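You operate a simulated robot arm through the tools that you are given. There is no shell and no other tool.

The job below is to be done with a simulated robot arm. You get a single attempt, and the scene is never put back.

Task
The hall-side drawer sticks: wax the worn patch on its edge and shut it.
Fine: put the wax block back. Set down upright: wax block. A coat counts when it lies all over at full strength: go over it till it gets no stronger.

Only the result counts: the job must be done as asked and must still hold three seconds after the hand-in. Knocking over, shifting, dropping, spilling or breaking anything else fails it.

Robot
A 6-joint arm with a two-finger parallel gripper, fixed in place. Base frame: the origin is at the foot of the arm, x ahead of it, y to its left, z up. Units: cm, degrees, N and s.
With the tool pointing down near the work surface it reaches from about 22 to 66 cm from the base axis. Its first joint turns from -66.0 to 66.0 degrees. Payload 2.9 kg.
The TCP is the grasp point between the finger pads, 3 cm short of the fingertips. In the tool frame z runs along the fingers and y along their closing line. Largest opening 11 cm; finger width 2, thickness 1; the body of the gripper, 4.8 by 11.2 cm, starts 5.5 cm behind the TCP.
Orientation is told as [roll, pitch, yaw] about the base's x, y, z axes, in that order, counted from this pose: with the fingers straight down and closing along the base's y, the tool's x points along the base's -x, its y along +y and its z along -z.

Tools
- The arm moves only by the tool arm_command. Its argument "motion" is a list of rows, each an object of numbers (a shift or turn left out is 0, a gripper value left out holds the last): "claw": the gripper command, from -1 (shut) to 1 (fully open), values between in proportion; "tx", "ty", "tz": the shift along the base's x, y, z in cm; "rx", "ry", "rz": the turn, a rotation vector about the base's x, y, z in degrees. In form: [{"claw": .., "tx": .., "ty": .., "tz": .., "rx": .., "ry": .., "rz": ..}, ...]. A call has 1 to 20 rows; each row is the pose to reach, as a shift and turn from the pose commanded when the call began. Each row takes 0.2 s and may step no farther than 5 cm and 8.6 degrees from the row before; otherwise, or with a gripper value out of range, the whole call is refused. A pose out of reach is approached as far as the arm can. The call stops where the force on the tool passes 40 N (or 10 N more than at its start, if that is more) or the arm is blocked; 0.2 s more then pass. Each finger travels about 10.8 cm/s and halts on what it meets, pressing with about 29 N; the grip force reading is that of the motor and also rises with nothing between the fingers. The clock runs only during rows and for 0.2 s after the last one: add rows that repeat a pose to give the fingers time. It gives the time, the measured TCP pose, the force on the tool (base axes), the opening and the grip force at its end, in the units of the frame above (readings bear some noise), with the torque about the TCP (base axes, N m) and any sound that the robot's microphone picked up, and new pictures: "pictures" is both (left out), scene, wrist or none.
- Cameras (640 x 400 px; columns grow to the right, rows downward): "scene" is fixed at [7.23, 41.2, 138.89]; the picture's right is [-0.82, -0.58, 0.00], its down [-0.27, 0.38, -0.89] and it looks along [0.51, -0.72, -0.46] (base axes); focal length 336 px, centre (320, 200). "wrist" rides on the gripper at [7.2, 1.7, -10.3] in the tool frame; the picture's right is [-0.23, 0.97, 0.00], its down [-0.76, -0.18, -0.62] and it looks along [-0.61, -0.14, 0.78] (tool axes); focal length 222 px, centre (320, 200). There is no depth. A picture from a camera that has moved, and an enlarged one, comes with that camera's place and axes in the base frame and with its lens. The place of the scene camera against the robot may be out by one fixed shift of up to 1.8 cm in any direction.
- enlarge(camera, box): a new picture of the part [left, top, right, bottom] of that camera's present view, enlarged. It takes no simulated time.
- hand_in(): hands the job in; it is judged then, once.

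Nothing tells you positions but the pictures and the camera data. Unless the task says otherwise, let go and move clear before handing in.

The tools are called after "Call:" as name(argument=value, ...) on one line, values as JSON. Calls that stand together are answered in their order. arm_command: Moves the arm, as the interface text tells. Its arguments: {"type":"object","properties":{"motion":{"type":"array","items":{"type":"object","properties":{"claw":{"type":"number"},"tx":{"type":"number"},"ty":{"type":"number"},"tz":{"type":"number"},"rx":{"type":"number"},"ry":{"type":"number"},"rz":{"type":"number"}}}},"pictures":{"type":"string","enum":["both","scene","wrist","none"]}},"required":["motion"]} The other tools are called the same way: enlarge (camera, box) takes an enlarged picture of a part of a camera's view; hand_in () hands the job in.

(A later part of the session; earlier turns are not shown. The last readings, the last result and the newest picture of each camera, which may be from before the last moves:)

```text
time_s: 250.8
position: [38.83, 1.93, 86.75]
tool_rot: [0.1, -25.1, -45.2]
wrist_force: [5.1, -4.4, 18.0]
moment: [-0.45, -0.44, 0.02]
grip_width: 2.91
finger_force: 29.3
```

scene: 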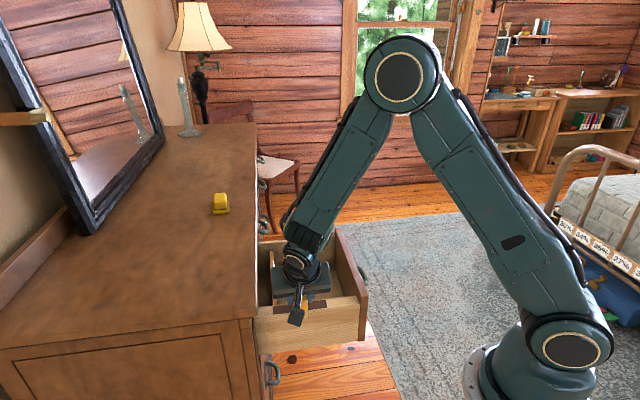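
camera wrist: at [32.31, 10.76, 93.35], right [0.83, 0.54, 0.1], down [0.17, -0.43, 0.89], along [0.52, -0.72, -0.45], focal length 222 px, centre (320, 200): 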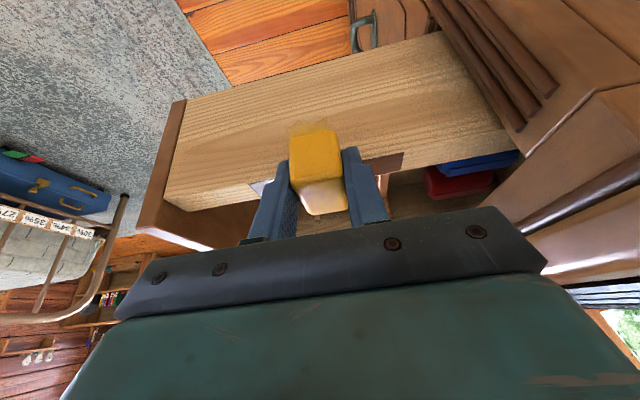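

Call:
arm_command(motion=[{"tx": 0.4, "ty": -0.4}, {"tx": 0.8, "ty": -0.8}, {"tx": 1.2, "ty": -1.2}, {"tx": 1.6, "ty": -1.6}, {"tx": 2.0, "ty": -2.0}], pictures="none")

Call:
arm_command(motion=[{"tx": 0.4, "ty": -0.4}, {"tx": 0.8, "ty": -0.8}, {"tx": 1.2, "ty": -1.2}, {"tx": 1.6, "ty": -1.6}, {"tx": 2.0, "ty": -2.0}], pictures="none")

Call:
arm_command(motion=[{"tz": 1}, {"tz": 5, "tx": -1, "ty": -1}, {"tz": 9, "tx": -3, "ty": -2.5}, {"tz": 12, "tx": -5.5, "ty": -4}, {"tz": 13.2, "tx": -8, "ty": -5}], pictures="wrist")

Call:
enlarge(camera="scene", box=[285, 280, 335, 330])

Call:
enlarge(camera="wrist", box=[270, 110, 380, 220])

```text
time_s: 252.0
position: [40.8, -0.04, 86.82]
tool_rot: [0.0, -25.0, -45.1]
wrist_force: [-0.6, -0.3, -0.2]
moment: [0.0, -0.02, -0.01]
grip_width: 2.91
finger_force: 29.0
```

```text
time_s: 253.2
position: [42.77, -2.1, 86.87]
tool_rot: [0.1, -25.0, -45.0]
wrist_force: [0.0, -0.6, -0.6]
moment: [0.04, 0.02, 0.01]
grip_width: 2.96
finger_force: 28.8
```

```text
time_s: 254.4
position: [34.69, -6.85, 100.08]
tool_rot: [0.0, -24.9, -45.0]
wrist_force: [0.3, 0.4, -0.7]
moment: [0.01, 0.02, 0.01]
grip_width: 2.95
finger_force: 29.0
camera wrist: at [28.16, 2.0, 106.53], right [0.83, 0.54, 0.1], down [0.18, -0.43, 0.89], along [0.52, -0.72, -0.45], focal length 222 px, centre (320, 200)
```

wrist: 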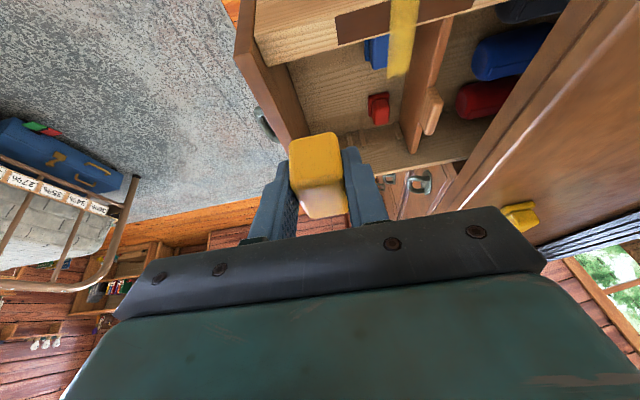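

```text
8.00 times, centred on (310, 305) of scene
camera zoom: at [7.23, 41.2, 138.89], right [-0.82, -0.58, 0.0], down [-0.27, 0.38, -0.89], along [0.51, -0.72, -0.46], focal length 2684 px, centre (400, -640)
```

zoom: 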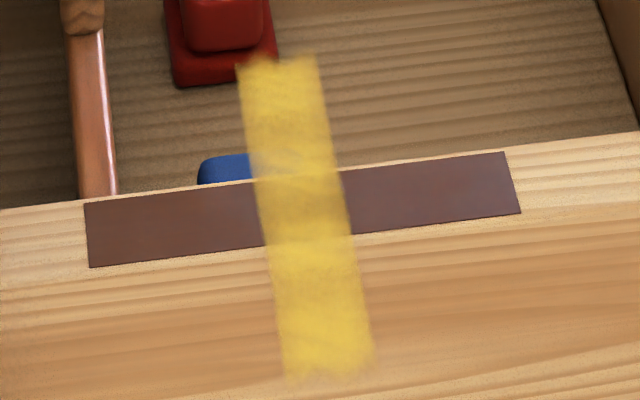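

```text
3.64 times, centred on (325, 165) of wrist
camera zoom: at [28.16, 2.0, 106.53], right [0.83, 0.54, 0.1], down [0.18, -0.43, 0.89], along [0.52, -0.72, -0.45], focal length 808 px, centre (302, 327)
```

zoom: 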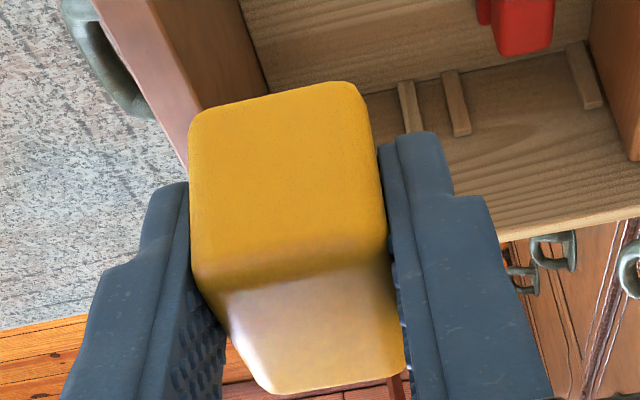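

The band is now solid along its whole length. I'll re-grip the block once more (it has crept up again) so I can finish with a few more even strokes.

Call:
arm_command(motion=[{"tz": 3}, {"tx": 1, "tz": 6}, {"tx": 5, "ty": 0.8, "tz": 7}, {"tx": 9, "ty": 1.5, "tz": 7}, {"tx": 13, "ty": 2.2, "tz": 7}, {"tx": 17, "ty": 2.9, "tz": 7}, {"tx": 21, "ty": 3.6, "tz": 7}, {"tx": 25, "ty": 4.3, "tz": 7}, {"tx": 29, "ty": 5, "tz": 7}, {"tx": 32.6, "ty": 5.6, "tz": 6}, {"tx": 32.6, "ty": 5.6, "tz": 2}, {"tx": 32.6, "ty": 5.6, "tz": -1.5}, {"tx": 32.6, "ty": 5.6, "tz": -3}], pictures="wrist")

Call:
arm_command(motion=[{"tz": -0.2}, {"tz": -0.4}], pictures="none")

Call:
arm_command(motion=[{"tz": -0.1}, {"tz": -0.15}], pictures="none")

```text
time_s: 257.2
position: [67.3, -1.39, 96.94]
tool_rot: [0.0, -25.0, -45.1]
wrist_force: [-0.3, -0.4, -0.5]
moment: [-0.02, 0.01, -0.01]
grip_width: 2.93
finger_force: 28.2
camera wrist: at [60.68, 7.5, 103.4], right [0.83, 0.54, 0.1], down [0.18, -0.43, 0.89], along [0.52, -0.72, -0.45], focal length 222 px, centre (320, 200)
```

wrist: 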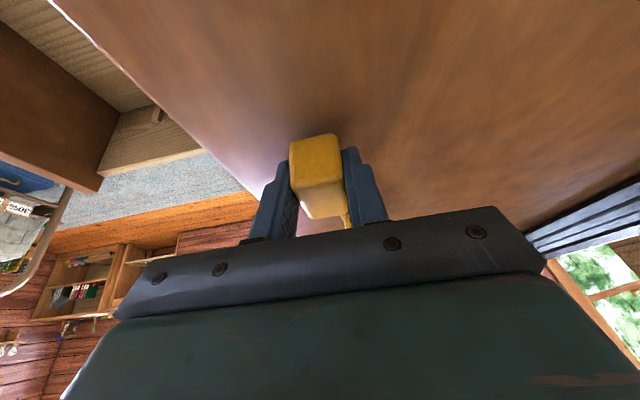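

```text
time_s: 257.8
position: [67.33, -1.44, 96.77]
tool_rot: [0.0, -24.9, -45.1]
wrist_force: [-0.6, -0.4, 0.0]
moment: [0.01, -0.01, -0.04]
grip_width: 2.94
finger_force: 28.9
```

```text
time_s: 258.4
position: [67.41, -1.42, 96.5]
tool_rot: [0.0, -25.0, -45.0]
wrist_force: [-0.3, -0.3, -0.1]
moment: [-0.01, 0.01, 0.02]
grip_width: 2.92
finger_force: 28.6
```

Call:
arm_command(motion=[{"tz": -0.1}], pictures="none")

Call:
arm_command(motion=[{"tz": -0.1}], pictures="none")

Call:
arm_command(motion=[{"tz": -0.06}], pictures="none")

```text
time_s: 258.8
position: [67.36, -1.3, 96.5]
tool_rot: [0.0, -24.9, -44.9]
wrist_force: [0.4, -0.9, 0.4]
moment: [0.0, 0.0, -0.01]
grip_width: 2.94
finger_force: 29.3
```

```text
time_s: 259.2
position: [67.43, -1.39, 96.35]
tool_rot: [0.0, -25.0, -45.0]
wrist_force: [1.0, 0.4, -1.2]
moment: [0.0, -0.02, 0.0]
grip_width: 2.91
finger_force: 29.4
```

```text
time_s: 259.6
position: [67.32, -1.47, 96.29]
tool_rot: [0.0, -25.0, -45.0]
wrist_force: [-0.4, 0.1, -1.4]
moment: [-0.01, 0.03, 0.0]
grip_width: 2.93
finger_force: 29.1
```

Call:
arm_command(motion=[{"tz": -0.07}], pictures="none")

Call:
arm_command(motion=[{"tz": -0.07}], pictures="none")

Call:
arm_command(motion=[{"tz": -0.06}], pictures="wrist")

```text
time_s: 260.0
position: [67.38, -1.55, 96.21]
tool_rot: [0.0, -25.0, -45.0]
wrist_force: [-0.6, 0.4, -0.3]
moment: [-0.02, 0.0, -0.02]
grip_width: 2.92
finger_force: 29.2
```

```text
time_s: 260.4
position: [67.34, -1.38, 96.2]
tool_rot: [0.0, -25.0, -45.1]
wrist_force: [0.6, 1.0, -0.2]
moment: [0.03, 0.03, 0.04]
grip_width: 2.94
finger_force: 28.8
```

```text
time_s: 260.8
position: [67.34, -1.45, 96.14]
tool_rot: [-0.1, -25.0, -45.1]
wrist_force: [-0.6, 0.0, -0.6]
moment: [-0.01, 0.02, 0.0]
grip_width: 2.94
finger_force: 29.1
camera wrist: at [60.84, 7.4, 102.56], right [0.83, 0.54, 0.1], down [0.18, -0.43, 0.89], along [0.52, -0.72, -0.45], focal length 222 px, centre (320, 200)
```

wrist: 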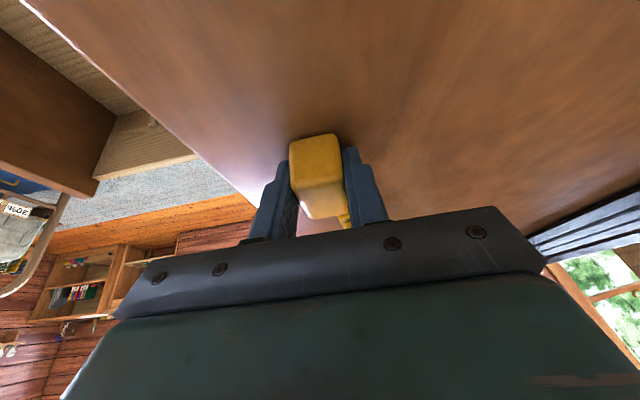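

Call:
arm_command(motion=[{"tz": -0.06}], pictures="none")

Call:
arm_command(motion=[{"tz": -0.05}], pictures="none")

```text
time_s: 261.2
position: [67.37, -1.58, 96.11]
tool_rot: [0.1, -25.0, -45.0]
wrist_force: [-1.1, 0.2, 1.4]
moment: [0.04, 0.03, 0.04]
grip_width: 2.91
finger_force: 29.5
```

```text
time_s: 261.6
position: [67.43, -1.45, 96.04]
tool_rot: [0.1, -25.2, -45.1]
wrist_force: [-1.4, -0.2, 6.5]
moment: [-0.04, 0.06, 0.03]
grip_width: 2.91
finger_force: 28.5
```

Contact with the dresser top. Opening slightly, rising 1.3 cm and re-gripping.

Call:
arm_command(motion=[{"claw": -0.4}, {"claw": -0.25}, {"claw": -0.15}, {"tz": 0.6, "claw": -0.15}, {"tz": 1.3, "claw": -0.15}, {"tz": 1.3, "claw": -0.15}], pictures="wrist")

Call:
enlarge(camera="wrist", box=[220, 80, 440, 230])

Call:
enlarge(camera="scene", box=[285, 280, 335, 330])

```text
time_s: 263.0
position: [67.59, -1.45, 97.3]
tool_rot: [-0.1, -24.9, -45.0]
wrist_force: [0.1, 0.0, 1.0]
moment: [0.0, 0.01, 0.02]
grip_width: 4.68
finger_force: 0.1
camera wrist: at [60.95, 7.46, 103.67], right [0.83, 0.54, 0.1], down [0.18, -0.43, 0.89], along [0.52, -0.72, -0.45], focal length 222 px, centre (320, 200)
```

wrist: 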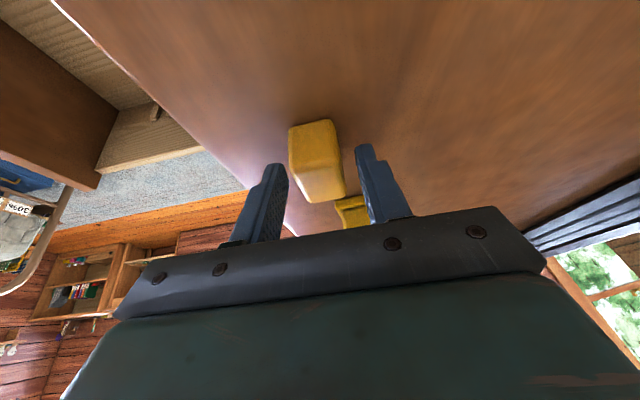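

```text
2.67 times, centred on (330, 155) of wrist
camera zoom: at [60.95, 7.46, 103.67], right [0.83, 0.54, 0.1], down [0.18, -0.43, 0.89], along [0.52, -0.72, -0.45], focal length 592 px, centre (293, 320)
```

zoom: 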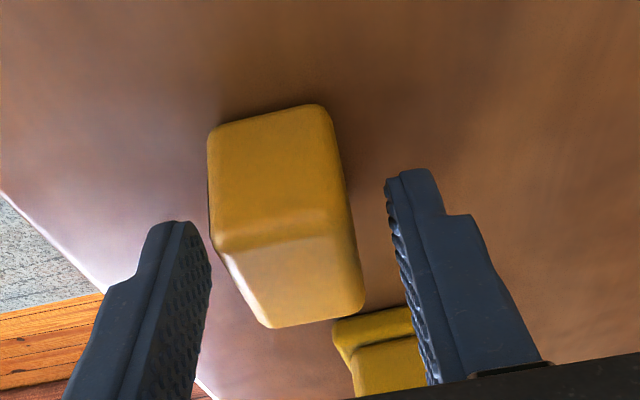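

```text
8.00 times, centred on (310, 305) of scene
camera zoom: at [7.23, 41.2, 138.89], right [-0.82, -0.58, 0.0], down [-0.27, 0.38, -0.89], along [0.51, -0.72, -0.46], focal length 2684 px, centre (400, -640)
```

zoom: 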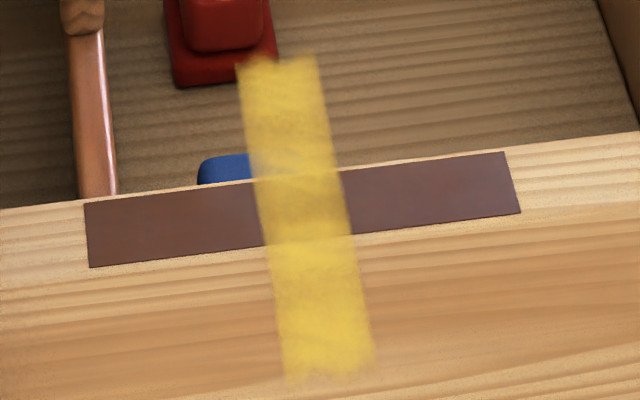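

Aligned. Gripping, lifting and going back to the band (no turn needed).

Call:
arm_command(motion=[{"claw": -1}, {"claw": -1}, {"claw": -1}, {"tz": 1, "claw": -1}, {"tz": 5, "claw": -1}, {"tz": 8.5, "claw": -1}, {"tx": -4.8, "ty": 0.5, "tz": 8.5}, {"tx": -9.6, "ty": 1.0, "tz": 8.5}, {"tx": -14.4, "ty": 1.6, "tz": 8.5}, {"tx": -19.2, "ty": 2.2, "tz": 8.5}, {"tx": -24, "ty": 2.7, "tz": 8.5}, {"tx": -28.7, "ty": 3.2, "tz": 8.5}, {"tx": -28.7, "ty": 3.2, "tz": 4}, {"tx": -28.7, "ty": 3.2, "tz": -0.5}, {"tx": -28.7, "ty": 3.2, "tz": -5}, {"tx": -28.7, "ty": 3.2, "tz": -8.5}, {"tx": -28.7, "ty": 3.2, "tz": -9.1}], pictures="both")

Call:
arm_command(motion=[{"tz": -0.1}, {"tz": -0.2}], pictures="none")

```text
time_s: 266.6
position: [38.68, 1.86, 88.26]
tool_rot: [0.0, -24.9, -44.9]
wrist_force: [0.3, -0.6, -0.7]
moment: [-0.03, 0.02, 0.0]
grip_width: 2.93
finger_force: 29.5
camera wrist: at [32.14, 10.67, 94.68], right [0.83, 0.54, 0.1], down [0.18, -0.43, 0.89], along [0.52, -0.72, -0.45], focal length 222 px, centre (320, 200)
```

scene: 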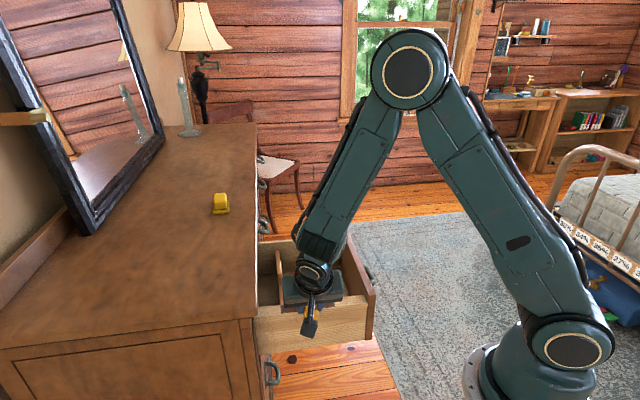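
wrist: 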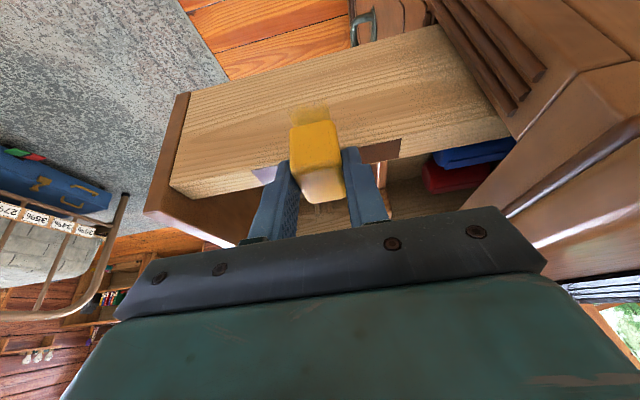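

```text
time_s: 267.2
position: [38.84, 1.68, 88.04]
tool_rot: [0.1, -25.0, -45.0]
wrist_force: [-0.7, -0.1, 0.5]
moment: [0.05, -0.02, 0.0]
grip_width: 2.94
finger_force: 28.8
```

Call:
arm_command(motion=[{"tz": -0.1}], pictures="none")

Call:
arm_command(motion=[{"tz": -0.06}], pictures="none")

```text
time_s: 267.6
position: [38.72, 1.79, 87.88]
tool_rot: [0.1, -25.1, -45.1]
wrist_force: [-2.4, -0.2, 6.9]
moment: [-0.15, -0.05, -0.05]
grip_width: 2.9
finger_force: 28.9
```

```text
time_s: 268.0
position: [38.74, 1.69, 87.84]
tool_rot: [0.1, -25.1, -45.0]
wrist_force: [-7.0, 3.5, 20.0]
moment: [-0.26, -0.13, -0.04]
grip_width: 2.93
finger_force: 29.0
```

Call:
arm_command(motion=[{"tz": 0.05}, {"tx": 0.4, "ty": -0.4, "tz": 0.05}, {"tx": 0.8, "ty": -0.8, "tz": 0.05}, {"tx": 1.2, "ty": -1.2, "tz": 0.05}, {"tx": 1.6, "ty": -1.6, "tz": 0.05}, {"tx": 2.0, "ty": -2.0, "tz": 0.05}], pictures="none")

Call:
arm_command(motion=[{"tx": 0.4, "ty": -0.4}, {"tx": 0.8, "ty": -0.8}, {"tx": 1.2, "ty": -1.2}, {"tx": 1.6, "ty": -1.6}, {"tx": 2.0, "ty": -2.0}, {"tx": 2.2, "ty": -2.2}], pictures="none")

Call:
arm_command(motion=[{"tx": -0.4, "ty": 0.4, "tz": -0.02}, {"tx": -0.8, "ty": 0.8, "tz": -0.02}, {"tx": -1.2, "ty": 1.2, "tz": -0.02}, {"tx": -1.6, "ty": 1.6, "tz": -0.02}, {"tx": -2.0, "ty": 2.0, "tz": -0.02}], pictures="none")

Call:
arm_command(motion=[{"tx": -0.4, "ty": 0.4}, {"tx": -0.8, "ty": 0.8}, {"tx": -1.2, "ty": 1.2}, {"tx": -1.6, "ty": 1.6}, {"tx": -2.0, "ty": 2.0}, {"tx": -2.2, "ty": 2.2}], pictures="none")

```text
time_s: 269.4
position: [40.62, -0.19, 87.82]
tool_rot: [0.0, -25.1, -45.0]
wrist_force: [-4.9, 4.4, 18.0]
moment: [0.11, 0.15, -0.03]
grip_width: 2.91
finger_force: 29.5
```

```text
time_s: 270.8
position: [42.86, -2.32, 87.76]
tool_rot: [0.1, -25.1, -44.9]
wrist_force: [-4.8, 5.7, 19.7]
moment: [0.32, 0.31, 0.04]
grip_width: 2.94
finger_force: 28.7
```

```text
time_s: 272.0
position: [40.93, -0.4, 87.95]
tool_rot: [-0.1, -24.9, -45.0]
wrist_force: [0.3, -0.3, 0.2]
moment: [-0.02, -0.01, -0.02]
grip_width: 2.93
finger_force: 28.2
```

```text
time_s: 273.4
position: [38.7, 1.86, 87.96]
tool_rot: [0.0, -25.0, -45.0]
wrist_force: [-0.1, 0.1, 0.1]
moment: [0.0, 0.0, 0.03]
grip_width: 2.93
finger_force: 28.6
```

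Call:
arm_command(motion=[{"tz": -0.06}, {"tz": -0.1}], pictures="none")

Call:
arm_command(motion=[{"tx": 0.4, "ty": -0.4}, {"tx": 0.8, "ty": -0.8}, {"tx": 1.2, "ty": -1.2}, {"tx": 1.6, "ty": -1.6}, {"tx": 2.0, "ty": -2.0}], pictures="none")

Call:
arm_command(motion=[{"tx": 0.4, "ty": -0.4}, {"tx": 0.8, "ty": -0.8}, {"tx": 1.2, "ty": -1.2}, {"tx": 1.6, "ty": -1.6}, {"tx": 2.0, "ty": -2.0}, {"tx": 2.2, "ty": -2.2}], pictures="none")

Call:
arm_command(motion=[{"tx": -0.4, "ty": 0.4, "tz": -0.1}, {"tx": -0.8, "ty": 0.8, "tz": -0.1}, {"tx": -1.2, "ty": 1.2, "tz": -0.1}, {"tx": -1.6, "ty": 1.6, "tz": -0.1}, {"tx": -2.0, "ty": 2.0, "tz": -0.1}], pictures="none")

```text
time_s: 274.0
position: [38.62, 1.75, 87.96]
tool_rot: [0.0, -25.1, -45.1]
wrist_force: [-0.4, -0.5, -0.4]
moment: [-0.02, 0.01, 0.01]
grip_width: 2.91
finger_force: 28.9
```

```text
time_s: 275.2
position: [40.62, -0.27, 87.76]
tool_rot: [0.2, -25.0, -45.1]
wrist_force: [-3.5, 7.3, 21.8]
moment: [0.08, 0.0, 0.02]
grip_width: 2.93
finger_force: 28.8
```

```text
time_s: 276.6
position: [42.81, -2.58, 87.91]
tool_rot: [-0.2, -24.9, -45.0]
wrist_force: [-0.2, -0.4, -0.7]
moment: [0.0, 0.03, -0.02]
grip_width: 2.91
finger_force: 29.0
```

```text
time_s: 277.8
position: [40.96, -0.65, 87.7]
tool_rot: [0.2, -25.2, -45.1]
wrist_force: [4.2, -4.6, 16.8]
moment: [-0.26, -0.16, 0.04]
grip_width: 2.91
finger_force: 29.2
```

Call:
arm_command(motion=[{"tx": -0.4, "ty": 0.4}, {"tx": -0.8, "ty": 0.8}, {"tx": -1.2, "ty": 1.2}, {"tx": -1.6, "ty": 1.6}, {"tx": -2.0, "ty": 2.0}, {"tx": -2.3, "ty": 2.3}], pictures="none")

Call:
arm_command(motion=[{"tx": 0.4, "ty": -0.4, "tz": -0.03}, {"tx": 0.8, "ty": -0.8, "tz": -0.03}, {"tx": 1.2, "ty": -1.2, "tz": -0.03}, {"tx": 1.6, "ty": -1.6, "tz": -0.03}, {"tx": 2.0, "ty": -2.0, "tz": -0.03}], pictures="none")

Call:
arm_command(motion=[{"tx": 0.4, "ty": -0.4, "tz": -0.03}, {"tx": 0.8, "ty": -0.8, "tz": -0.03}, {"tx": 1.2, "ty": -1.2, "tz": -0.03}, {"tx": 1.6, "ty": -1.6, "tz": -0.03}, {"tx": 2.0, "ty": -2.0, "tz": -0.03}, {"tx": 2.3, "ty": -2.3, "tz": -0.03}], pictures="none")

```text
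time_s: 279.2
position: [38.68, 1.74, 87.7]
tool_rot: [0.0, -25.1, -45.0]
wrist_force: [2.1, -2.9, 11.0]
moment: [-0.32, -0.35, -0.01]
grip_width: 2.94
finger_force: 28.8
```

```text
time_s: 280.4
position: [40.54, -0.09, 87.59]
tool_rot: [0.0, -24.8, -44.9]
wrist_force: [-3.2, 5.1, 13.9]
moment: [0.14, 0.13, 0.02]
grip_width: 2.91
finger_force: 29.0
```

```text
time_s: 281.8
position: [43.0, -2.28, 87.68]
tool_rot: [0.1, -25.0, -44.9]
wrist_force: [-4.4, 3.6, 18.2]
moment: [0.24, 0.4, -0.01]
grip_width: 2.94
finger_force: 29.0
```

Three more full strokes with good contact. Lifting clear to look.

Call:
arm_command(motion=[{"tz": 1}, {"tz": 5, "tx": -1, "ty": -1}, {"tz": 9, "tx": -3, "ty": -2.5}, {"tz": 12, "tx": -6, "ty": -4}, {"tz": 14, "tx": -10, "ty": -6}, {"tz": 14, "tx": -14, "ty": -8}], pictures="none")

Call:
enlarge(camera="scene", box=[285, 280, 335, 330])

Call:
enlarge(camera="scene", box=[265, 265, 345, 345])

```text
time_s: 283.2
position: [28.77, -10.14, 101.65]
tool_rot: [0.0, -24.9, -45.0]
wrist_force: [-0.3, -0.2, -1.3]
moment: [0.0, 0.02, 0.03]
grip_width: 2.93
finger_force: 28.7
```

```text
8.00 times, centred on (310, 305) of scene
camera zoom: at [7.23, 41.2, 138.89], right [-0.82, -0.58, 0.0], down [-0.27, 0.38, -0.89], along [0.51, -0.72, -0.46], focal length 2684 px, centre (400, -640)
```

zoom: 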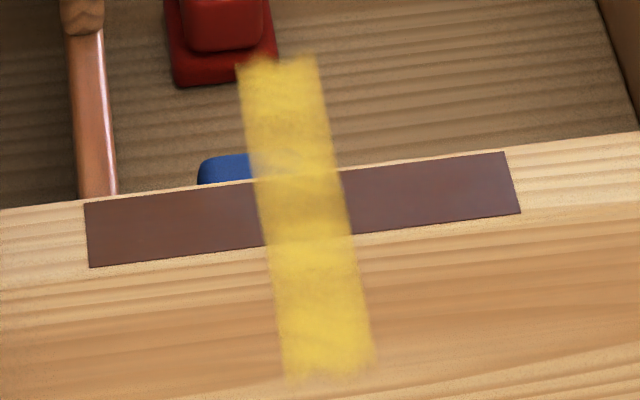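

```text
5.00 times, centred on (305, 305) of scene
camera zoom: at [7.23, 41.2, 138.89], right [-0.82, -0.58, 0.0], down [-0.27, 0.38, -0.89], along [0.51, -0.72, -0.46], focal length 1677 px, centre (395, -325)
```

zoom: 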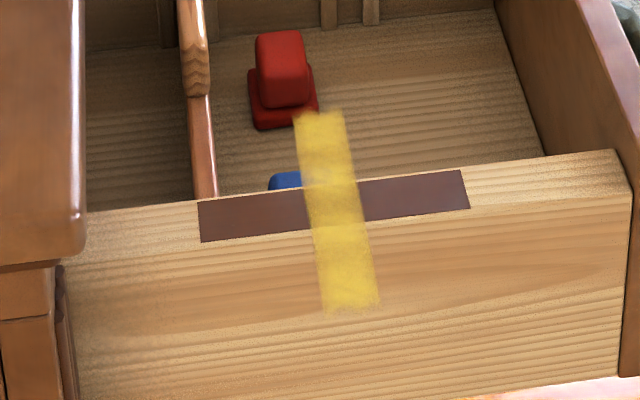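

The band looks identical to before these strokes, so the coat is at full strength over its whole length. Now to put the wax block back in its original spot.

Call:
arm_command(motion=[{"tz": 2.5}, {"tx": 1, "tz": 5}, {"tx": 5.5, "ty": 1.2, "tz": 5.5}, {"tx": 10, "ty": 2.3, "tz": 5.5}, {"tx": 14.5, "ty": 3.4, "tz": 5.5}, {"tx": 19, "ty": 4.5, "tz": 5.5}, {"tx": 23.5, "ty": 5.6, "tz": 5.5}, {"tx": 28, "ty": 6.7, "tz": 5.5}, {"tx": 32.5, "ty": 7.8, "tz": 5.5}, {"tx": 36, "ty": 8.6, "tz": 5.5}, {"tx": 38.6, "ty": 9.2, "tz": 5}, {"tx": 38.6, "ty": 9.2, "tz": 1}, {"tx": 38.6, "ty": 9.2, "tz": -2.5}, {"tx": 38.6, "ty": 9.2, "tz": -3.8}], pictures="wrist")

Call:
enlarge(camera="wrist", box=[220, 80, 440, 230])

```text
time_s: 286.2
position: [67.22, -1.12, 97.81]
tool_rot: [0.0, -24.9, -45.0]
wrist_force: [0.5, 0.3, -1.0]
moment: [-0.01, 0.0, 0.01]
grip_width: 2.91
finger_force: 28.9
camera wrist: at [60.72, 7.7, 104.19], right [0.83, 0.54, 0.1], down [0.18, -0.43, 0.89], along [0.52, -0.72, -0.45], focal length 222 px, centre (320, 200)
```

wrist: 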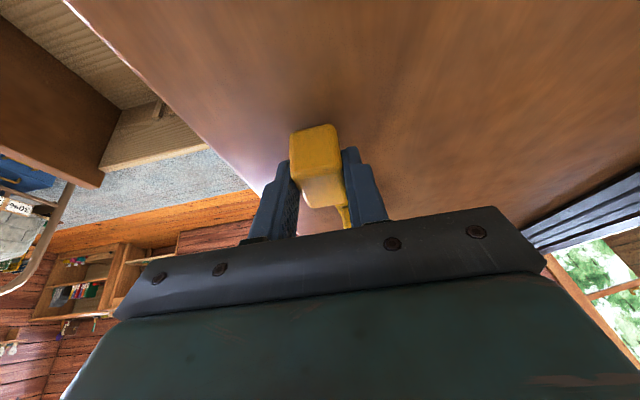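

```text
2.67 times, centred on (330, 155) of wrist
camera zoom: at [60.72, 7.7, 104.19], right [0.83, 0.54, 0.1], down [0.18, -0.43, 0.89], along [0.52, -0.72, -0.45], focal length 592 px, centre (293, 320)
```

zoom: 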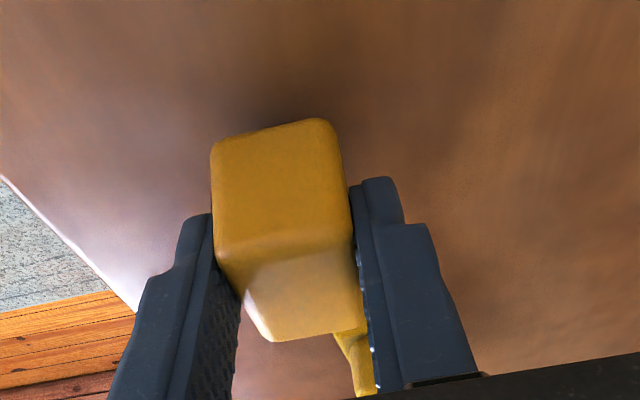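

Call:
arm_command(motion=[{"tx": 0.15, "ty": 0.15, "tz": -0.3}, {"tx": 0.15, "ty": 0.15, "tz": -0.5}], pictures="none")

Call:
arm_command(motion=[{"tz": -0.1}], pictures="none")

Call:
arm_command(motion=[{"tz": -0.1}], pictures="none")

Call:
arm_command(motion=[{"tz": -0.06}], pictures="none")

```text
time_s: 286.8
position: [67.5, -0.99, 97.28]
tool_rot: [0.0, -25.0, -45.0]
wrist_force: [0.4, 0.0, -1.2]
moment: [0.01, 0.03, 0.02]
grip_width: 2.91
finger_force: 29.7
```

```text
time_s: 287.2
position: [67.57, -0.99, 97.16]
tool_rot: [-0.1, -25.0, -45.0]
wrist_force: [0.0, 0.2, -0.4]
moment: [-0.01, 0.04, 0.04]
grip_width: 2.92
finger_force: 28.7
```

```text
time_s: 287.6
position: [67.68, -1.06, 96.99]
tool_rot: [0.0, -25.0, -45.0]
wrist_force: [0.7, -0.5, -0.3]
moment: [-0.01, 0.02, 0.01]
grip_width: 2.9
finger_force: 28.6
```

```text
time_s: 288.0
position: [67.55, -1.06, 97.07]
tool_rot: [-0.1, -24.9, -45.0]
wrist_force: [-0.3, -0.1, 0.8]
moment: [0.01, -0.01, 0.01]
grip_width: 2.94
finger_force: 28.9
```

Call:
arm_command(motion=[{"tz": -0.06}], pictures="none")

Call:
arm_command(motion=[{"tz": -0.05}], pictures="none")

```text
time_s: 288.4
position: [67.7, -1.09, 97.0]
tool_rot: [0.0, -25.0, -45.0]
wrist_force: [0.3, 0.4, -1.2]
moment: [-0.02, 0.02, 0.01]
grip_width: 2.93
finger_force: 28.5
```

```text
time_s: 288.8
position: [67.65, -1.05, 96.96]
tool_rot: [0.1, -25.0, -45.0]
wrist_force: [0.1, 0.1, -0.4]
moment: [0.04, 0.01, -0.03]
grip_width: 2.92
finger_force: 28.7
```

Call:
arm_command(motion=[{"tz": -0.06}], pictures="none")

Call:
arm_command(motion=[{"tz": -0.06}], pictures="none")

Call:
arm_command(motion=[{"tz": -0.05}], pictures="none")

```text
time_s: 289.2
position: [67.66, -1.11, 96.92]
tool_rot: [0.0, -25.0, -45.0]
wrist_force: [-0.1, -0.7, 0.8]
moment: [0.01, 0.06, 0.02]
grip_width: 2.93
finger_force: 29.3
```

```text
time_s: 289.6
position: [67.71, -1.11, 96.84]
tool_rot: [-0.1, -25.1, -45.0]
wrist_force: [-0.6, 0.9, 2.3]
moment: [0.02, 0.07, 0.0]
grip_width: 2.94
finger_force: 29.1
```

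```text
time_s: 290.0
position: [67.64, -1.05, 96.89]
tool_rot: [0.0, -25.1, -45.1]
wrist_force: [-0.3, -0.6, 4.4]
moment: [-0.03, 0.06, -0.01]
grip_width: 2.91
finger_force: 29.1
```

The block rests on the surface. Releasing gently and rising clear.

Call:
arm_command(motion=[{"claw": -0.42}, {"claw": -0.3}, {"claw": -0.1}, {"claw": 0.2}, {"tz": 1, "claw": 0.3}, {"tz": 4, "claw": 0.3}, {"tz": 9, "claw": 0.3}], pictures="both")

Call:
enlarge(camera="wrist", box=[260, 30, 350, 140])

Call:
enlarge(camera="scene", box=[200, 180, 248, 250])

Call:
enlarge(camera="scene", box=[285, 280, 335, 330])

```text
time_s: 291.6
position: [67.65, -1.21, 105.99]
tool_rot: [0.1, -25.0, -45.0]
wrist_force: [0.1, -0.2, 0.0]
moment: [0.03, 0.02, 0.01]
grip_width: 7.15
finger_force: 0.0
camera wrist: at [61.14, 7.68, 112.38], right [0.83, 0.54, 0.1], down [0.18, -0.43, 0.89], along [0.52, -0.72, -0.45], focal length 222 px, centre (320, 200)
```

scene: 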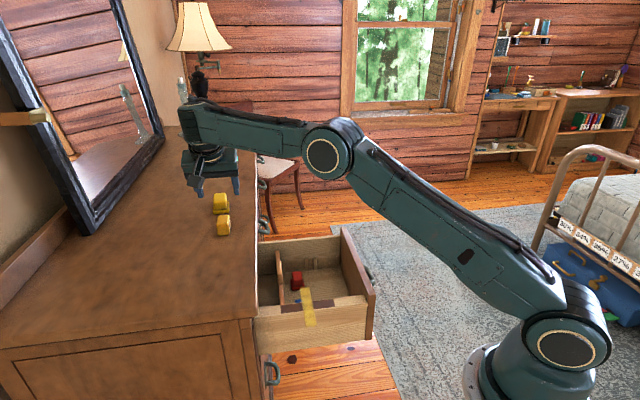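
wrist: 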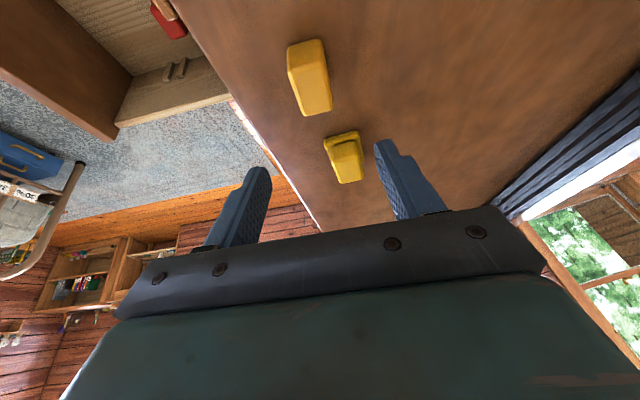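

```text
3.64 times, centred on (305, 85) of wrist
camera zoom: at [61.14, 7.68, 112.38], right [0.83, 0.54, 0.1], down [0.18, -0.43, 0.89], along [0.52, -0.72, -0.45], focal length 808 px, centre (374, 618)
```

zoom: 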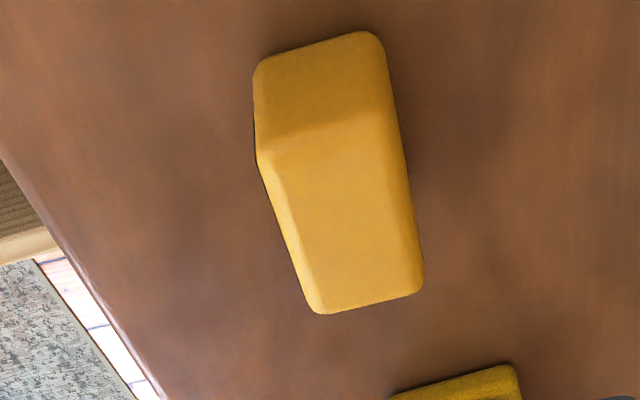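

```text
5.71 times, centred on (224, 215) of scene
camera zoom: at [7.23, 41.19, 138.89], right [-0.82, -0.58, 0.0], down [-0.27, 0.38, -0.89], along [0.51, -0.72, -0.46], focal length 1917 px, centre (869, 114)
```

zoom: 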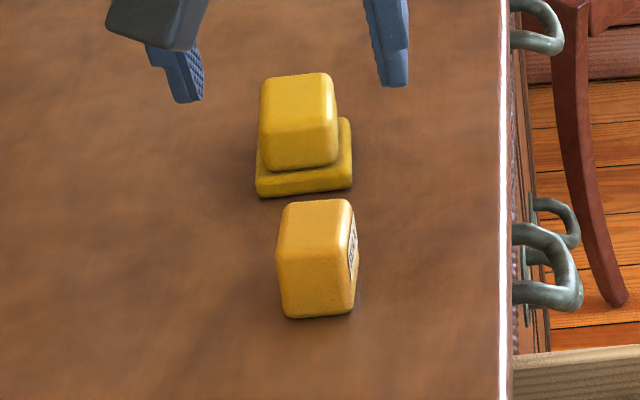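

```text
8.00 times, centred on (310, 305) of scene
camera zoom: at [7.23, 41.19, 138.89], right [-0.82, -0.58, 0.0], down [-0.27, 0.38, -0.89], along [0.51, -0.72, -0.46], focal length 2684 px, centre (400, -640)
```

zoom: 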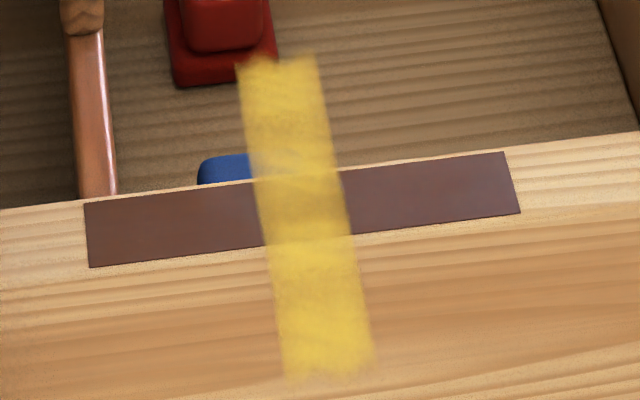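

The wax block is back in place upright, and the coat is unchanged. Last step: go in front of the drawer with the gripper closed and push it shut.

Call:
arm_command(motion=[{"tz": 1, "claw": 0}, {"tx": -3.2, "ty": -1.6, "tz": 1, "rz": 7.5, "claw": -0.5}, {"tx": -6.4, "ty": -3.2, "tz": 1, "rz": 15, "claw": -1}, {"tx": -9.6, "ty": -4.9, "tz": 1, "rz": 22.5}, {"tx": -12.8, "ty": -6.6, "tz": 1, "rz": 30}, {"tx": -16, "ty": -8.3, "tz": 1, "rz": 37.5}, {"tx": -19.2, "ty": -9.9, "tz": 1, "rz": 45}, {"tx": -22.4, "ty": -11.6, "tz": 1, "rz": 52.5}, {"tx": -25.6, "ty": -13.3, "tz": 1, "rz": 60}, {"tx": -28.8, "ty": -14.9, "tz": 1, "rz": 67.5}, {"tx": -32, "ty": -16.6, "tz": 1, "rz": 75}, {"tx": -35.2, "ty": -18.3, "tz": 1, "rz": 82.5}, {"tx": -38.5, "ty": -19.9, "tz": 1, "rz": 90}, {"tx": -40.5, "ty": -21.9, "tz": 1, "rz": 90}], pictures="both")

```text
time_s: 294.6
position: [27.13, -22.98, 106.63]
tool_rot: [0.1, -24.9, 45.1]
wrist_force: [-1.6, 0.4, -0.2]
moment: [0.02, 0.01, -0.01]
grip_width: 0.02
finger_force: 28.4
camera wrist: at [18.12, -29.65, 112.96], right [-0.54, 0.83, 0.1], down [0.43, 0.18, 0.89], along [0.72, 0.52, -0.45], focal length 222 px, centre (320, 200)
```

scene: 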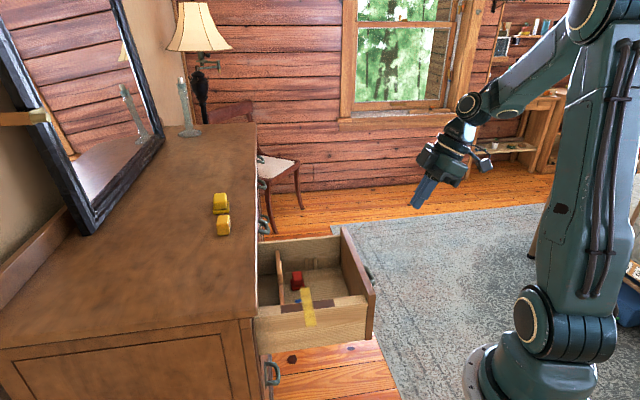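
wrist: 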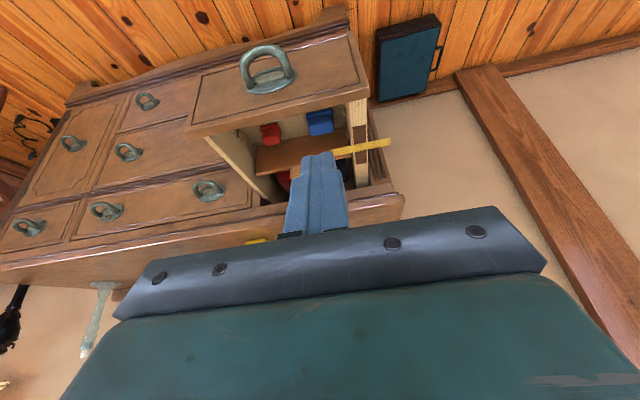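

Call:
arm_command(motion=[{"tz": -4.5}, {"tz": -9}, {"tz": -13.5}, {"tz": -18}, {"tz": -22.6}], pictures="none")

Call:
arm_command(motion=[{"tx": 1.5, "ty": 1.5}, {"tx": 3, "ty": 3}, {"tx": 4.5, "ty": 4.5}, {"tx": 5.2, "ty": 5.2}, {"tx": 5.9, "ty": 5.9}, {"tx": 6.6, "ty": 6.6}, {"tx": 7.3, "ty": 7.3}, {"tx": 8.0, "ty": 8.0}, {"tx": 8.7, "ty": 8.7}, {"tx": 9.4, "ty": 9.4}, {"tx": 10.1, "ty": 10.1}, {"tx": 10.8, "ty": 10.8}, {"tx": 11.5, "ty": 11.5}, {"tx": 12.2, "ty": 12.2}, {"tx": 12.9, "ty": 12.9}], pictures="both")

```text
time_s: 295.8
position: [26.8, -22.95, 84.1]
tool_rot: [0.0, -25.0, 45.1]
wrist_force: [0.8, -0.3, 0.1]
moment: [-0.01, 0.01, -0.01]
grip_width: 0.0
finger_force: 29.5
```

```text
time_s: 299.0
position: [40.14, -9.85, 84.19]
tool_rot: [-0.1, -25.1, 45.0]
wrist_force: [-0.5, 0.1, -0.7]
moment: [0.03, -0.01, 0.02]
grip_width: 0.02
finger_force: 29.2
camera wrist: at [31.24, -16.49, 90.56], right [-0.54, 0.83, 0.1], down [0.43, 0.18, 0.89], along [0.72, 0.52, -0.45], focal length 222 px, centre (320, 200)
```

scene: 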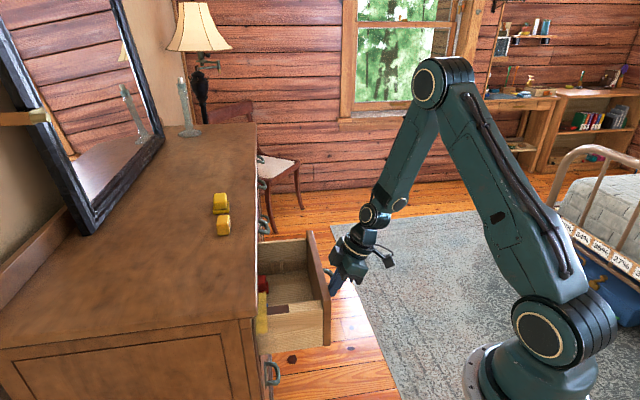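
wrist: 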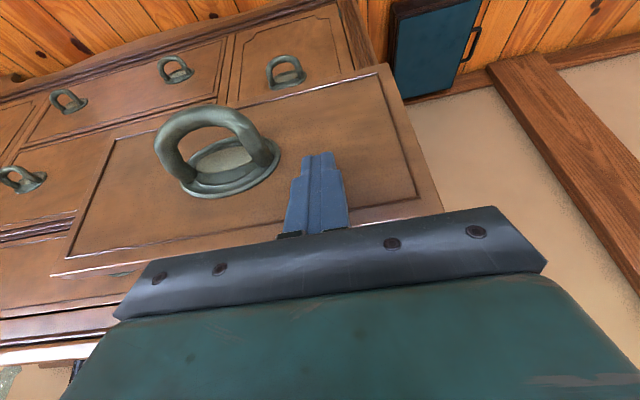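

The drawer slides in smoothly. Continuing the push.

Call:
arm_command(motion=[{"tx": 0.7, "ty": 0.7}, {"tx": 1.4, "ty": 1.4}, {"tx": 2.1, "ty": 2.1}, {"tx": 2.8, "ty": 2.8}, {"tx": 3.5, "ty": 3.5}, {"tx": 4.2, "ty": 4.2}, {"tx": 4.9, "ty": 4.9}, {"tx": 5.6, "ty": 5.6}, {"tx": 6.3, "ty": 6.3}, {"tx": 7, "ty": 7}], pictures="both")

Call:
enlarge(camera="scene", box=[230, 230, 350, 370])

```text
time_s: 301.2
position: [47.02, -3.0, 84.17]
tool_rot: [-0.1, -25.0, 45.1]
wrist_force: [0.4, 0.0, 0.3]
moment: [0.02, -0.01, 0.02]
grip_width: 0.02
finger_force: 28.8
camera wrist: at [38.16, -9.59, 90.63], right [-0.54, 0.83, 0.1], down [0.43, 0.18, 0.89], along [0.72, 0.52, -0.45], focal length 222 px, centre (320, 200)
```

scene: 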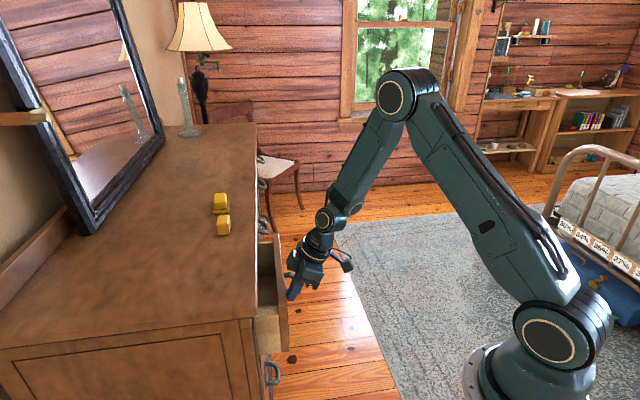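
wrist: 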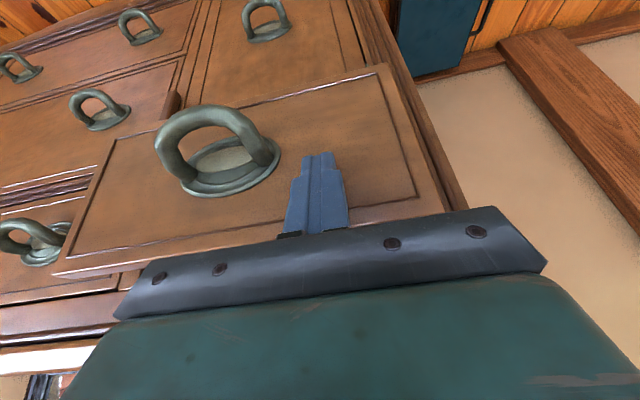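

```text
2.86 times, centred on (290, 300) of scene
camera zoom: at [7.23, 41.2, 138.89], right [-0.82, -0.58, 0.0], down [-0.27, 0.38, -0.89], along [0.51, -0.72, -0.46], focal length 958 px, centre (406, -86)
```

zoom: 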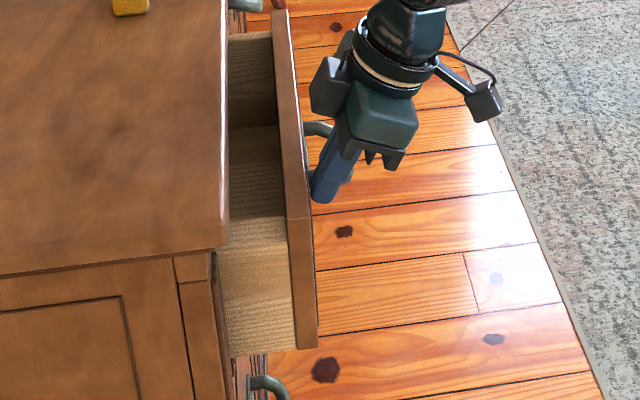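

The drawer now glides with almost no force, compared with about 6 N before waxing, a good sign. Pushing the last stretch slowly until it stops.

Call:
arm_command(motion=[{"tx": 0.5, "ty": 0.5}, {"tx": 1, "ty": 1}, {"tx": 1.5, "ty": 1.5}, {"tx": 2, "ty": 2}, {"tx": 2.5, "ty": 2.5}, {"tx": 3, "ty": 3}, {"tx": 3.4, "ty": 3.4}], pictures="both")

Call:
enlarge(camera="scene", box=[230, 230, 350, 370])

```text
time_s: 302.8
position: [50.34, 0.45, 84.1]
tool_rot: [0.0, -25.1, 45.1]
wrist_force: [-1.1, -0.5, 0.2]
moment: [-0.06, 0.02, 0.04]
grip_width: 0.0
finger_force: 29.4
camera wrist: at [41.48, -6.26, 90.51], right [-0.54, 0.83, 0.1], down [0.43, 0.18, 0.89], along [0.72, 0.52, -0.45], focal length 222 px, centre (320, 200)
```

scene: 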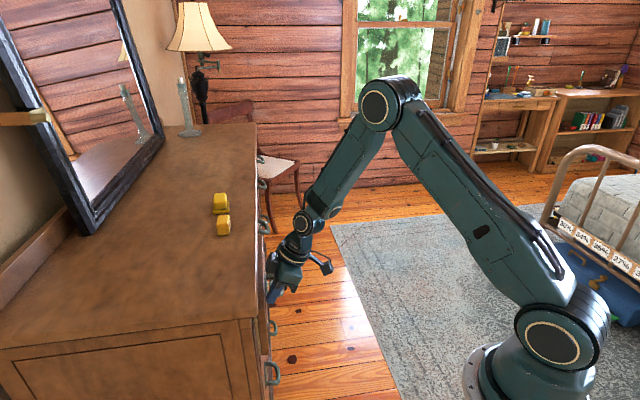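
wrist: 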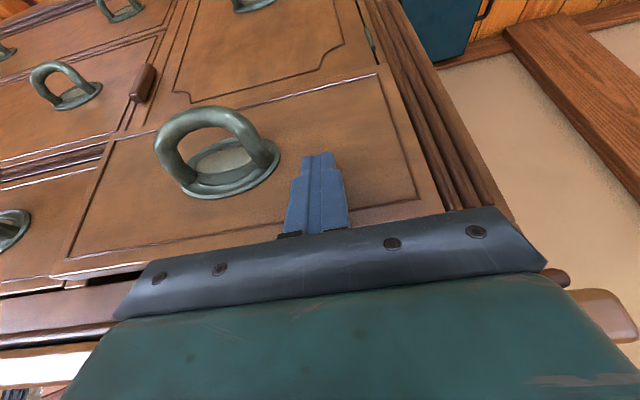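

```text
2.86 times, centred on (290, 300) of scene
camera zoom: at [7.22, 41.19, 138.89], right [-0.82, -0.58, 0.0], down [-0.27, 0.38, -0.89], along [0.51, -0.72, -0.46], focal length 958 px, centre (406, -86)
```

zoom: 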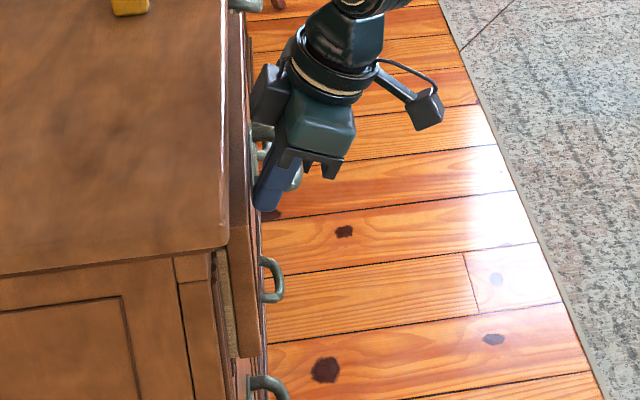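

Nearly shut. Small steps to the stop.

Call:
arm_command(motion=[{"tx": 0.25, "ty": 0.25}, {"tx": 0.5, "ty": 0.5}, {"tx": 0.75, "ty": 0.75}, {"tx": 1.0, "ty": 1.0}], pictures="none")

Call:
enlarge(camera="scene", box=[230, 230, 350, 370])

Call:
enlarge(camera="wrist", box=[30, 50, 480, 290])

```text
time_s: 303.8
position: [51.35, 1.33, 84.14]
tool_rot: [0.0, -25.0, 45.0]
wrist_force: [-1.5, -1.1, 1.0]
moment: [-0.07, 0.0, 0.04]
grip_width: 0.0
finger_force: 28.7
```

```text
2.86 times, centred on (290, 300) of scene
camera zoom: at [7.22, 41.19, 138.89], right [-0.82, -0.58, 0.0], down [-0.27, 0.38, -0.89], along [0.51, -0.72, -0.46], focal length 958 px, centre (406, -86)
```

zoom: 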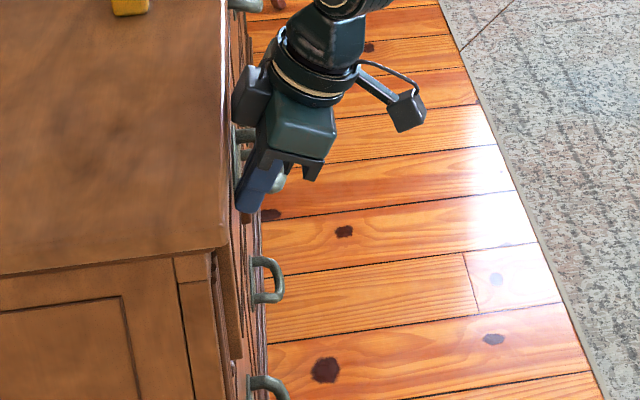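

```text
1.42 times, centred on (255, 170) of wrist
camera zoom: at [42.52, -5.26, 90.53], right [-0.54, 0.83, 0.1], down [0.43, 0.18, 0.89], along [0.72, 0.52, -0.45], focal length 316 px, centre (412, 243)
```

zoom: 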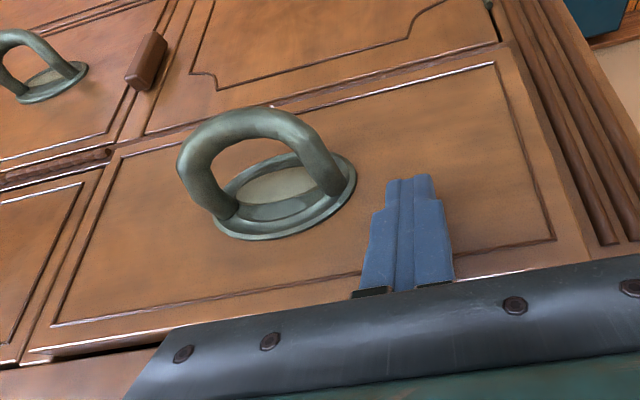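

Call:
arm_command(motion=[{"tx": 0.2, "ty": 0.2}, {"tx": 0.4, "ty": 0.4}, {"tx": 0.6, "ty": 0.6}], pictures="none")

Call:
arm_command(motion=[{"tx": 0.15, "ty": 0.15}, {"tx": 0.3, "ty": 0.3}, {"tx": 0.45, "ty": 0.45}], pictures="none")

Call:
enlarge(camera="scene", box=[230, 230, 350, 370])

Call:
enlarge(camera="wrist", box=[30, 50, 480, 290])

```text
time_s: 304.4
position: [51.52, 1.39, 84.12]
tool_rot: [0.3, -24.6, 44.7]
wrist_force: [-8.7, -6.5, 5.4]
moment: [0.58, -0.69, 0.24]
grip_width: 0.0
finger_force: 28.8
stopped in row 2: the force on the tool passed its limit at 47 N (the readings are from after the stop); the commanded pose is now the measured one
```

```text
time_s: 304.9
position: [51.48, 1.38, 84.04]
tool_rot: [0.5, -24.3, 44.6]
wrist_force: [-10.0, -5.7, 4.1]
moment: [0.59, -0.71, 0.24]
grip_width: 0.03
finger_force: 29.1
stopped in row 2: the force on the tool passed its limit at 45 N (the readings are from after the stop); the commanded pose is now the measured one
```

```text
2.86 times, centred on (290, 300) of scene
camera zoom: at [7.19, 41.18, 138.9], right [-0.82, -0.58, 0.0], down [-0.27, 0.38, -0.89], along [0.51, -0.72, -0.46], focal length 958 px, centre (406, -86)
```

zoom: 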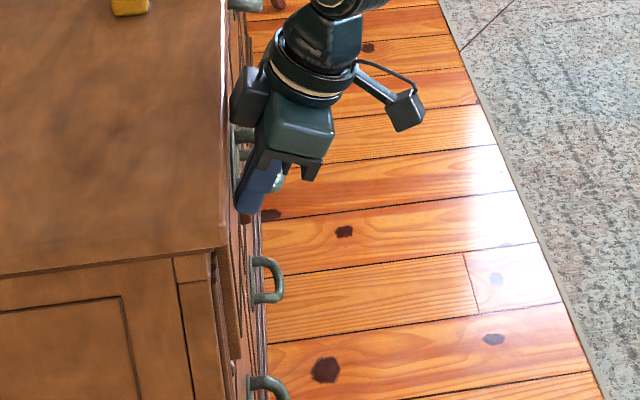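

```text
1.42 times, centred on (255, 170) of wrist
camera zoom: at [42.59, -5.19, 90.58], right [-0.54, 0.84, 0.1], down [0.44, 0.18, 0.88], along [0.72, 0.52, -0.46], focal length 316 px, centre (412, 243)
```

zoom: 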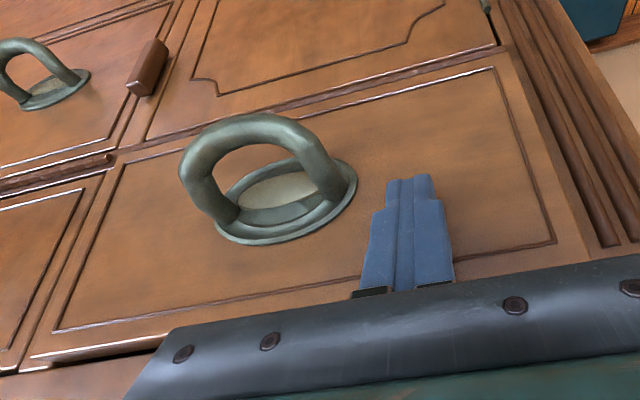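

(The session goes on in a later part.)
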